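You operate a simulated robot arm through the tools that you are given. There is no shell and no other tool. Be economical: measure what you need, move in short steps, check, and stop when the job is done.

The job below is to be done with a simulated robot arm. You get a single attempt, and the scene is never put back.

Task
Push the sink cupboard door on the block side shut.

Only the result counts: the job must be done as asked and must still hold three seconds after the hand-in. Knocking over, shifting, dropping, spilling or breaking anything else fails it.

Robot
A 7-joint arm with a two-finger parallel gripper, fixed in place. Base frame: the origin is at the foot of the arm, x ahead of it, y to its left, z up. Lengths are in mm, angles in degrees, forces in N, time in s.
With the tool pointing down near the work surface it reaches from about 260 to 680 mm from the base axis. Its first joint turns from -66.0 to 66.0 degrees. Payload 1.57 kg.
The tool frame sits at the grasp point between the pads (the TCP): z along the fingers, y along the line on which they close. The tips reach 30 mm beyond it. The gripper opens to 110 mm. The fingers are 24 mm wide and 12 mm thick; the gripper's body (48 by 112 mm) begins 78 mm behind the TCP.
Orientation is that of the tool frame in the base frame, as [roll, pitch, yaw] about the fixed x, y, z axes, in that order (R = Rz(yaw) Ry(pitch) Rx(roll)). With the fingers straight down and closing along the base's y, the tool's x points along the base's -x, its y along +y and its z along -z.

Tools
- The arm moves only by the tool send_rows. Its argument "motion" is a list that holds one entry, the list of rows, each a list of 7 numbers: the shift along the tool's x, y, z in cm, then the turn, a rotation vector about the tool's x, y, z in rad, then the finger opening in cm, from 0 to 11. In form: [[[dx, dy, dz, ax, ay, az, claw], ...]]. A call has 1 to 20 rows; each row shifts and turns the commanded pose from where the row before left it, along the tool's axes as they then stand. Each row takes 0.2 s and may step no farther than 50 mm and 8.6 degrees from the row before; otherwise, or with a gripper value out of range, the whole call is refused. A pose out of reach is approached as far as the arm can. The call stops where the force on the tool passes 40 N (or 10 N more than at its start, if that is more) or the arm is blocked; 0.2 s more then pass. The fingers move at their own pace (about 108 mm/s each) and stop on an object; they squeeze with about 38 N. The grip force told is the motor's: it shows also when the fingers shut on nothing. Time passes only in rows, and 0.2 s behind the last, so rows that do not move let the fingers close. The reply holds the time, the measured pose of the TCP, the force on the tool along the base axes, the opening and the grip force, in the units named above and with some noise.
- Cameras (640 x 400 px; columns grow to the right, rows downward): "scene" is fixed at [164.3, -402, 1397.7]; the picture's right is [0.72, -0.69, 0.00], its down [-0.51, -0.53, -0.67] and it looks along [0.47, 0.49, -0.74] (base axes); focal length 341 px, centre (320, 200). "wrist" rides on the gripper at [70, 16, -141] in the tool frame; the picture's right is [-0.23, 0.97, 0.00], its down [-0.86, -0.20, -0.48] and it looks along [-0.47, -0.11, 0.88] (tool axes); focal length 222 px, centre (320, 200).
- get_image(camera): a new picture of that camera. No time passes.
- locate(camera, pixels): for up to 12 pixels [column, row] of the newest picture of that camera ("zoom" is the newest enlarged one), the place [x, y, z] in the base frame of the surface seen there, good to about 2 mm, but the place of the scene camera against the robot may be out by one fixed shift of up to 18 mm in any direction. No time passes.
- close_up(camera, box): a new picture of the part [left, top, right, bottom] of that camera's present view, enlarged. No time passes.
- close_job(): hands the job in; it is judged then, once.

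Keep the steps short. Do not move on a guess: measure, check each grasp and each placing, and mend mistakes. In all there are 60 turns and 20 pictures (those below and enlarged ones count). Leave the gripper open and the arm clear of the work at the hand-in unless told otherwise, and finish with a single line.

The tools are called after "Call:" by a JSON object that holds its "op" and its "data". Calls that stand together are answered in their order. send_rows: Moves the arm, as the interface text tells. Its arguments: {"type":"object","properties":{"motion":{"type":"array","items":{"type":"array","items":{"type":"array","items":{"type":"number"}}}}},"required":["motion"]} The other tools are called the same way: get_image (camera) takes a picture; locate (camera, pixels) gives the place of the surface under pixels of a picture; close_up (camera, box) takes an enlarged picture of a part of a camera's view; close_job () hands the job in.

At the start:

```text
t: 0.0
tool_pos: [370.5, -212.4, 970.4]
orientation: [-180.0, 0.0, 180.0]
contact_force: [-0.8, 0.5, -0.3]
grip_width: 110.0
grasp_force: 0.1
```

scene: 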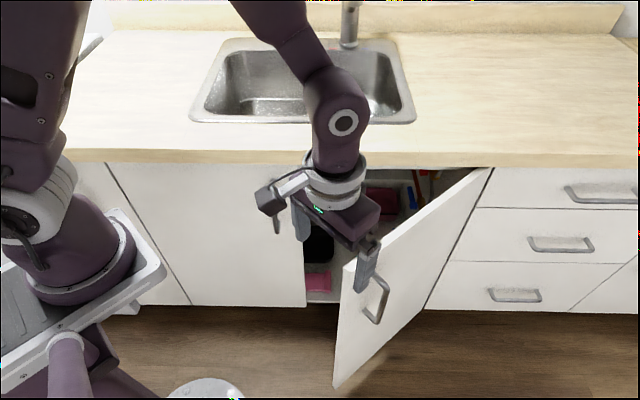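
wrist: 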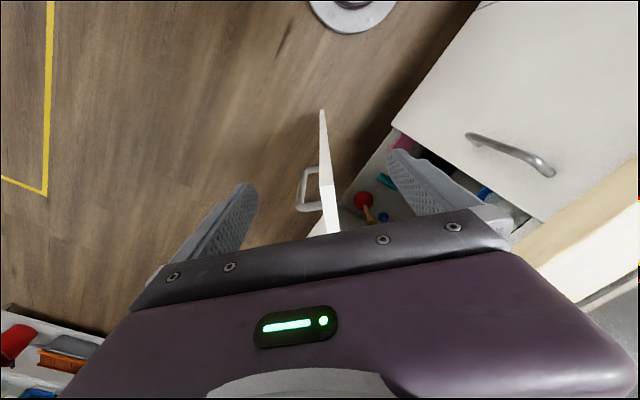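

I see one sink door open, with its handle near (375,300) and its hinge near (490,170). I'll measure points on the door, the cabinet front and the worktop edge.

Call:
{"op": "locate", "data": {"camera": "scene", "pixels": [[345, 268], [488, 170], [337, 382], [428, 306], [375, 300], [470, 172], [304, 200], [200, 170], [110, 168], [480, 160], [500, 190], [400, 235]]}}

Call:
{"op": "locate", "data": {"camera": "wrist", "pixels": [[322, 115], [325, 190], [332, 225], [305, 190], [400, 125], [540, 215], [510, 150], [560, 60], [350, 20]]}}

Call:
{"op": "close_up", "data": {"camera": "scene", "box": [240, 130, 520, 400]}}

```text
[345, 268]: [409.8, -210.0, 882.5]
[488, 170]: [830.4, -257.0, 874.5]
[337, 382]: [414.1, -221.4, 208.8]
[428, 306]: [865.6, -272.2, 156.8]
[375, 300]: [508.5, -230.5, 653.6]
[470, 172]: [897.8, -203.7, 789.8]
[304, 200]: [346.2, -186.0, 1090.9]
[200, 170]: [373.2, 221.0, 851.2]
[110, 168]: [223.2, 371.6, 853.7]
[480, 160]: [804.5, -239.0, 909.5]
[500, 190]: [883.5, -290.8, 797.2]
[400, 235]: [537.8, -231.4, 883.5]
```

```text
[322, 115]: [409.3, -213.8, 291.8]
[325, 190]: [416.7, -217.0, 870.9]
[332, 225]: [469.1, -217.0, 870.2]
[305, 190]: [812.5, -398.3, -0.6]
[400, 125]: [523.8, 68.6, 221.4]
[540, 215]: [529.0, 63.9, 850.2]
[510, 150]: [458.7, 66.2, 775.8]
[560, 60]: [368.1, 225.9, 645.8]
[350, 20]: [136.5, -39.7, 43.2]
```

```text
1.48 times, centred on (380, 265) of scene
```

zoom: 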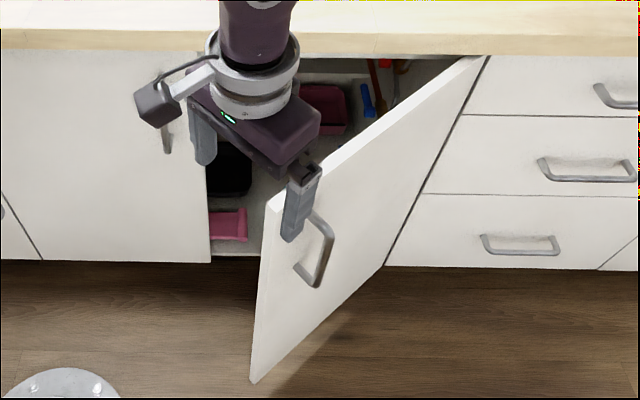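

The open door has its hinge near (845,-255) and its free edge near (412,-213), with the top at z≈875. When shut, its front lies on x+y≈594, and the worktop overhangs that by about 20 mm. The left door is already flush. I'll move to the outer (-y) side of the door while still above it and close the fingers. Then I'll yaw 45° and tilt 45° so the tips can pass under the overhang.

Call:
{"op": "send_rows", "data": {"motion": [[[-1.5, -2.7, 0, 0, 0, 0, 0], [-1.5, -2.7, 0, 0, 0, 0, 0], [-1.5, -2.7, 0, 0, 0, 0, 0], [-1.5, -2.7, 0, 0, 0, 0, 0], [0, 0, 0, 0, 0, -0.131, 0], [0, 0, 0, 0, 0, -0.131, 0], [0, 0, 0, 0, 0, -0.131, 0], [0, 0, 0, 0, 0, -0.131, 0], [0, 0, 0, 0, 0, -0.131, 0], [0, 0, 0, 0, 0, -0.131, 0], [0, 0, 0, 0, -0.131, 0, 0], [0, 0, 0, 0, -0.131, 0, 0], [0, 0, 0, 0, -0.131, 0, 0], [0, 0, 0, 0, -0.131, 0, 0], [0, 0, 0, 0, -0.131, 0, 0], [0, 0, 0, 0, -0.131, 0, 0]]]}}

Call:
{"op": "get_image", "data": {"camera": "scene"}}

```text
t: 3.4
tool_pos: [430.5, -320.5, 969.6]
orientation: [-179.9, 45.2, -134.8]
contact_force: [-0.2, 0.0, 0.7]
grip_width: 0.3
grasp_force: 21.9
```

```text
16 pictures are left
```

scene: 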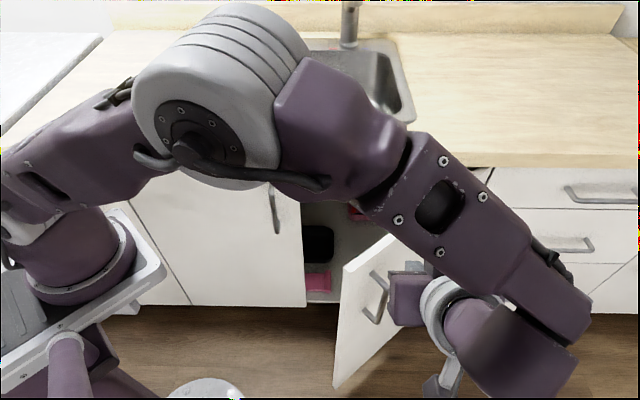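

Pose is as planned. Next I'll go straight down 130 mm beside the door's outer face, so the tips end at z≈818, below the door top and above the handle.

Call:
{"op": "send_rows", "data": {"motion": [[[2.3, 0, 2.3, 0, 0, 0, 0], [2.3, 0, 2.3, 0, 0, 0, 0], [2.3, 0, 2.3, 0, 0, 0, 0], [2.3, 0, 2.3, 0, 0, 0, 0]]]}}

Call:
{"op": "get_image", "data": {"camera": "wrist"}}

```text
t: 4.4
tool_pos: [429.7, -319.5, 839.9]
orientation: [-180.0, 45.1, -135.0]
contact_force: [-0.8, -0.2, 0.2]
grip_width: 0.1
grasp_force: 21.8
```

```text
15 pictures are left
```

wrist: 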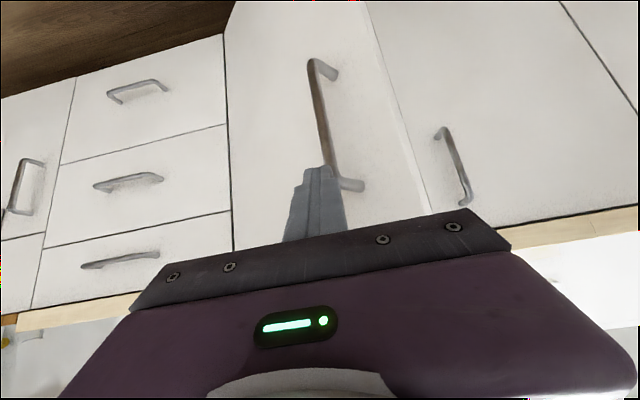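

The wrist view shows the door and its handle, whose ends are near (325,70) and (350,185). I'll measure the handle and the door face before touching.

Call:
{"op": "locate", "data": {"camera": "wrist", "pixels": [[315, 64], [360, 185], [328, 150], [250, 200], [380, 195], [405, 150], [232, 100], [560, 150], [455, 150], [430, 205], [410, 200]]}}

```text
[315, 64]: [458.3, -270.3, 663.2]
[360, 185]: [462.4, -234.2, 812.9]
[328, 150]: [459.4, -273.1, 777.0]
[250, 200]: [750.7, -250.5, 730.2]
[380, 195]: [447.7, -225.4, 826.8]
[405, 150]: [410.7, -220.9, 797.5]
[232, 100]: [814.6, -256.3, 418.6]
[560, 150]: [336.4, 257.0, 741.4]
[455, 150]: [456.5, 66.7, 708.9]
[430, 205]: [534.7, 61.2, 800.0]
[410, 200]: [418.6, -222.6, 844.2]
```

The handle sits at x≈460, z 660–813, and stands out to y≈-273. I'll make contact about 55 mm further toward the hinge, at x≈516, to stay clear of it. First I'll move in to just short of the door face.

Call:
{"op": "send_rows", "data": {"motion": [[[0, -2.1, 0, 0, 0, 0, 0], [0, -2.1, 0, 0, 0, 0, 0], [-1.8, 0.7, 1.8, 0, 0, 0, 0], [-1.8, 0.7, 1.8, 0, 0, 0, 0], [-1.8, 0.7, 1.8, 0, 0, 0, 0]]]}}

Call:
{"op": "get_image", "data": {"camera": "wrist"}}

```text
t: 5.6
tool_pos: [498.6, -281.0, 840.2]
orientation: [-179.9, 45.0, -134.8]
contact_force: [-0.4, 0.3, -0.8]
grip_width: 0.1
grasp_force: 21.1
```

```text
14 pictures are left
```

wrist: 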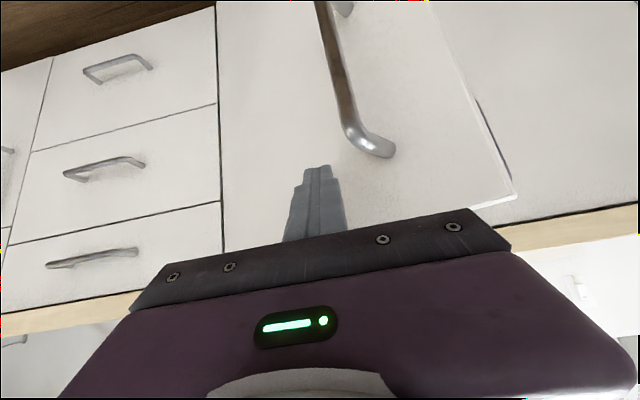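

The tips are clear of the handle, about 25 mm from the face. I'll push slowly along the first part of the door's arc.

Call:
{"op": "send_rows", "data": {"motion": [[[-0.88, 0.9, 0.88, 0, 0, 0, 0], [-0.88, 0.9, 0.88, 0, 0, 0, 0], [-0.88, 0.9, 0.88, 0, 0, 0, 0], [-0.88, 0.9, 0.88, 0, 0, 0, 0], [-0.88, 0.9, 0.88, 0, 0, 0, 0]]]}}

Call:
{"op": "get_image", "data": {"camera": "wrist"}}

```text
t: 6.8
tool_pos: [509.6, -205.7, 839.9]
orientation: [180.0, 44.9, -134.9]
contact_force: [-0.8, 0.8, 0.5]
grip_width: 0.1
grasp_force: 21.6
```

```text
13 pictures are left
```

wrist: 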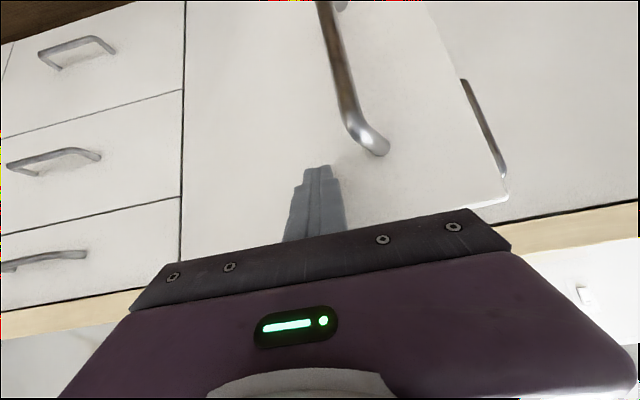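

The door is moving with almost no force. I'll continue along the arc and stop short of shut.

Call:
{"op": "send_rows", "data": {"motion": [[[-0.93, 0.85, 0.93, 0, 0, 0, 0], [-0.93, 0.85, 0.93, 0, 0, 0, 0], [-0.93, 0.85, 0.93, 0, 0, 0, 0], [-0.93, 0.85, 0.93, 0, 0, 0, 0], [-0.96, 0.38, 0.96, 0, 0, 0, 0], [-0.96, 0.38, 0.96, 0, 0, 0, 0], [-0.96, 0.38, 0.96, 0, 0, 0, 0], [-0.96, 0.38, 0.96, 0, 0, 0, 0]]]}}

Call:
{"op": "get_image", "data": {"camera": "wrist"}}

```text
t: 8.6
tool_pos: [550.5, -93.7, 841.6]
orientation: [-180.0, 45.0, -135.1]
contact_force: [0.4, -0.3, -1.0]
grip_width: 0.1
grasp_force: 21.4
```

```text
12 pictures are left
```

wrist: 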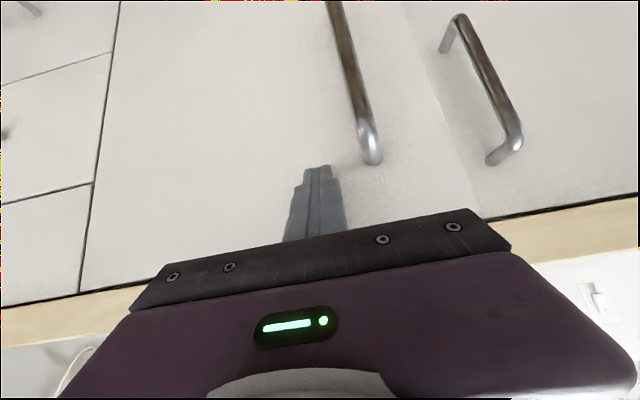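

The door is nearly shut. I'll measure how far it still stands off from the left door's plane and check the worktop edge.

Call:
{"op": "locate", "data": {"camera": "wrist", "pixels": [[465, 195], [430, 60], [500, 185], [480, 30], [270, 180], [110, 270], [400, 180], [520, 215], [120, 298], [560, 210]]}}

```text
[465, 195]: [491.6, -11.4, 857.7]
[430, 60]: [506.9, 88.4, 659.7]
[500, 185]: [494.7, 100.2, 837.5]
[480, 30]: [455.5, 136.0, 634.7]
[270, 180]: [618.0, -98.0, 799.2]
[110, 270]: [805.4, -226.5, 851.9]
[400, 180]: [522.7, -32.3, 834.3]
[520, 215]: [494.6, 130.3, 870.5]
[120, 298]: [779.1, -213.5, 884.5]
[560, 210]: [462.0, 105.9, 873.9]
```

The free edge is still about 80 mm out. The worktop underside is at z≈870 with an 18 mm overhang, which the tilted tips clear. I'll push about 60 mm along the normal.

Call:
{"op": "send_rows", "data": {"motion": [[[-0.71, 0.1, 0.71, 0, 0, 0, 0], [-0.71, 0.1, 0.71, 0, 0, 0, 0], [-0.71, 0.1, 0.71, 0, 0, 0, 0], [-0.71, 0.1, 0.71, 0, 0, 0, 0], [-0.71, 0.1, 0.71, 0, 0, 0, 0], [-0.71, 0.1, 0.71, 0, 0, 0, 0]]]}}

Call:
{"op": "get_image", "data": {"camera": "wrist"}}

```text
t: 10.0
tool_pos: [589.7, -47.6, 838.5]
orientation: [179.9, 45.1, -135.0]
contact_force: [-0.3, 0.2, -0.7]
grip_width: 0.0
grasp_force: 21.2
```

```text
11 pictures are left
```

wrist: 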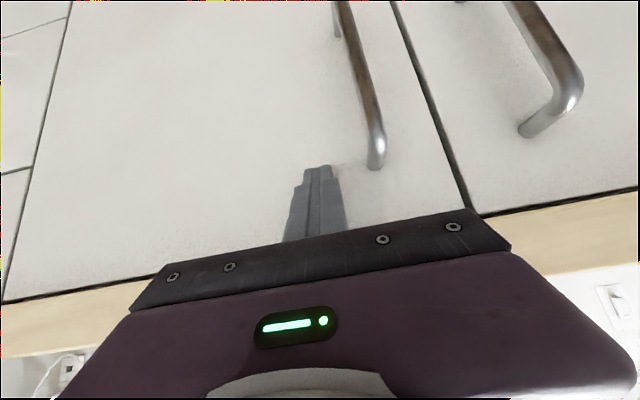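

Only a small gap is left. I'll push in small 3 mm steps and watch the force for the stop.

Call:
{"op": "send_rows", "data": {"motion": [[[-0.22, 0, 0.22, 0, 0, 0, 0], [-0.22, 0, 0.22, 0, 0, 0, 0], [-0.22, 0, 0.22, 0, 0, 0, 0], [0, 0, 0, 0, 0, 0, 0]]]}}

Call:
{"op": "get_image", "data": {"camera": "wrist"}}

Call:
{"op": "locate", "data": {"camera": "wrist", "pixels": [[442, 180], [475, 180], [250, 200], [100, 200], [395, 60], [425, 60], [500, 195]]}}

```text
t: 11.0
tool_pos: [595.1, -42.3, 840.6]
orientation: [179.9, 45.0, -135.1]
contact_force: [-26.1, -19.5, 10.6]
grip_width: 0.0
grasp_force: 20.5
```

```text
10 pictures are left
```

wrist: 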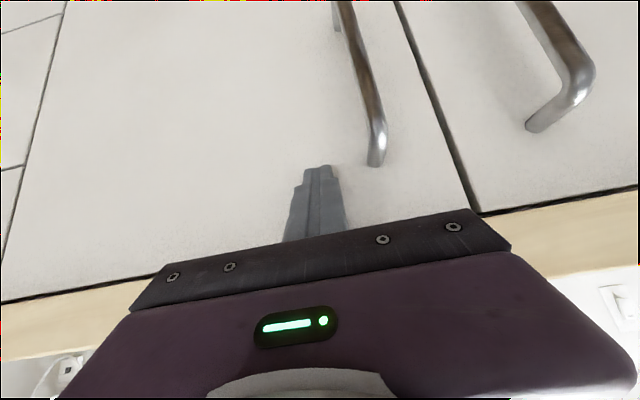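

```text
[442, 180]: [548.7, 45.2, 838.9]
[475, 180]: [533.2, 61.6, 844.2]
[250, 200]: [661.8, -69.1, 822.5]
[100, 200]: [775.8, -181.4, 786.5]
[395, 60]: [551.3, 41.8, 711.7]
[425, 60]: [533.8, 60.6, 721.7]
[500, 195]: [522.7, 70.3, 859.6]
```

The door now sits at x+y≈594, flush with the left door (≈594.5). The force rose to about 33 N, so it is against its stop. I'll back straight off along the normal and open the gripper once clear.

Call:
{"op": "send_rows", "data": {"motion": [[[0.4, 0, -0.4, 0, 0, 0, 0], [0.7, 0, -0.7, 0, 0, 0, 0], [1.4, 0, -1.4, 0, 0, 0, 0], [2, 0, -2, 0, 0, 0, 0], [2, 0, -2, 0, 0, 0, 0], [2, 0, -2, 0, 0, 0, 0], [2, 0, -2, 0, 0, 0, 0], [0, 0, -3, 0, 0, 0, 11], [0, 0, -3, 0, 0, 0, 11], [0, 0, 0, 0, 0, 0, 11], [0, 0, 0, 0, 0, 0, 11], [0, 0, 0, 0, 0, 0, 11], [0, 0, 0, 0, 0, 0, 11], [0, 0, 0, 0, 0, 0, 11], [0, 0, 0, 0, 0, 0, 11], [0, 0, 0, 0, 0, 0, 11]]]}}

Call:
{"op": "get_image", "data": {"camera": "wrist"}}

Call:
{"op": "get_image", "data": {"camera": "scene"}}

```text
t: 14.4
tool_pos: [463.0, -176.7, 884.2]
orientation: [180.0, 45.1, -134.9]
contact_force: [-0.6, -0.7, -0.5]
grip_width: 109.9
grasp_force: 0.0
```

```text
9 pictures are left
```

wrist: 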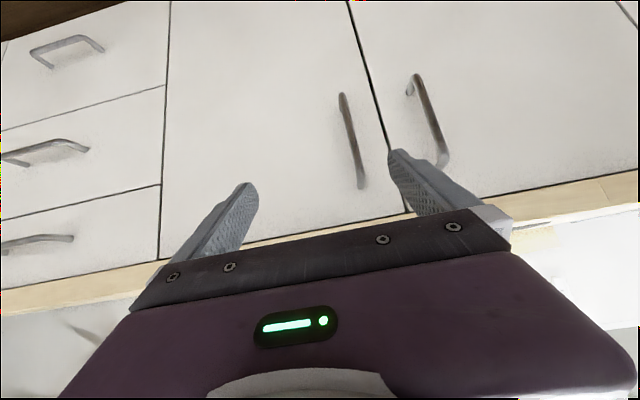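

```text
8 pictures are left
```

scene: 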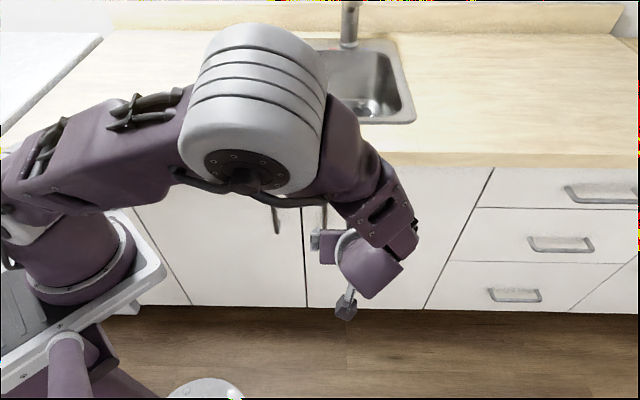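

The gripper is open and clear. I'll measure the door once more to check that it has not swung back.

Call:
{"op": "locate", "data": {"camera": "wrist", "pixels": [[375, 120], [385, 100], [365, 80], [180, 150], [280, 130], [460, 100], [358, 30], [345, 30]]}}

```text
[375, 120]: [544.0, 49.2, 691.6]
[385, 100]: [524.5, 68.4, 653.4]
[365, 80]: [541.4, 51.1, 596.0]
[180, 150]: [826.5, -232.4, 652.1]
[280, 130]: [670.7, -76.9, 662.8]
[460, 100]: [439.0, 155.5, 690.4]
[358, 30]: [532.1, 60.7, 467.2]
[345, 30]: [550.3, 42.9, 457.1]
```

All points on the door read x+y≈593–594, so it is flush and has stayed shut over 2 s after release. I'm handing in.

Call:
{"op": "close_job", "data": {}}

```text
The job is handed in.
```

The sink cupboard door on the drawer-block side is pushed shut, flush with its neighbour, and the gripper is open and clear.
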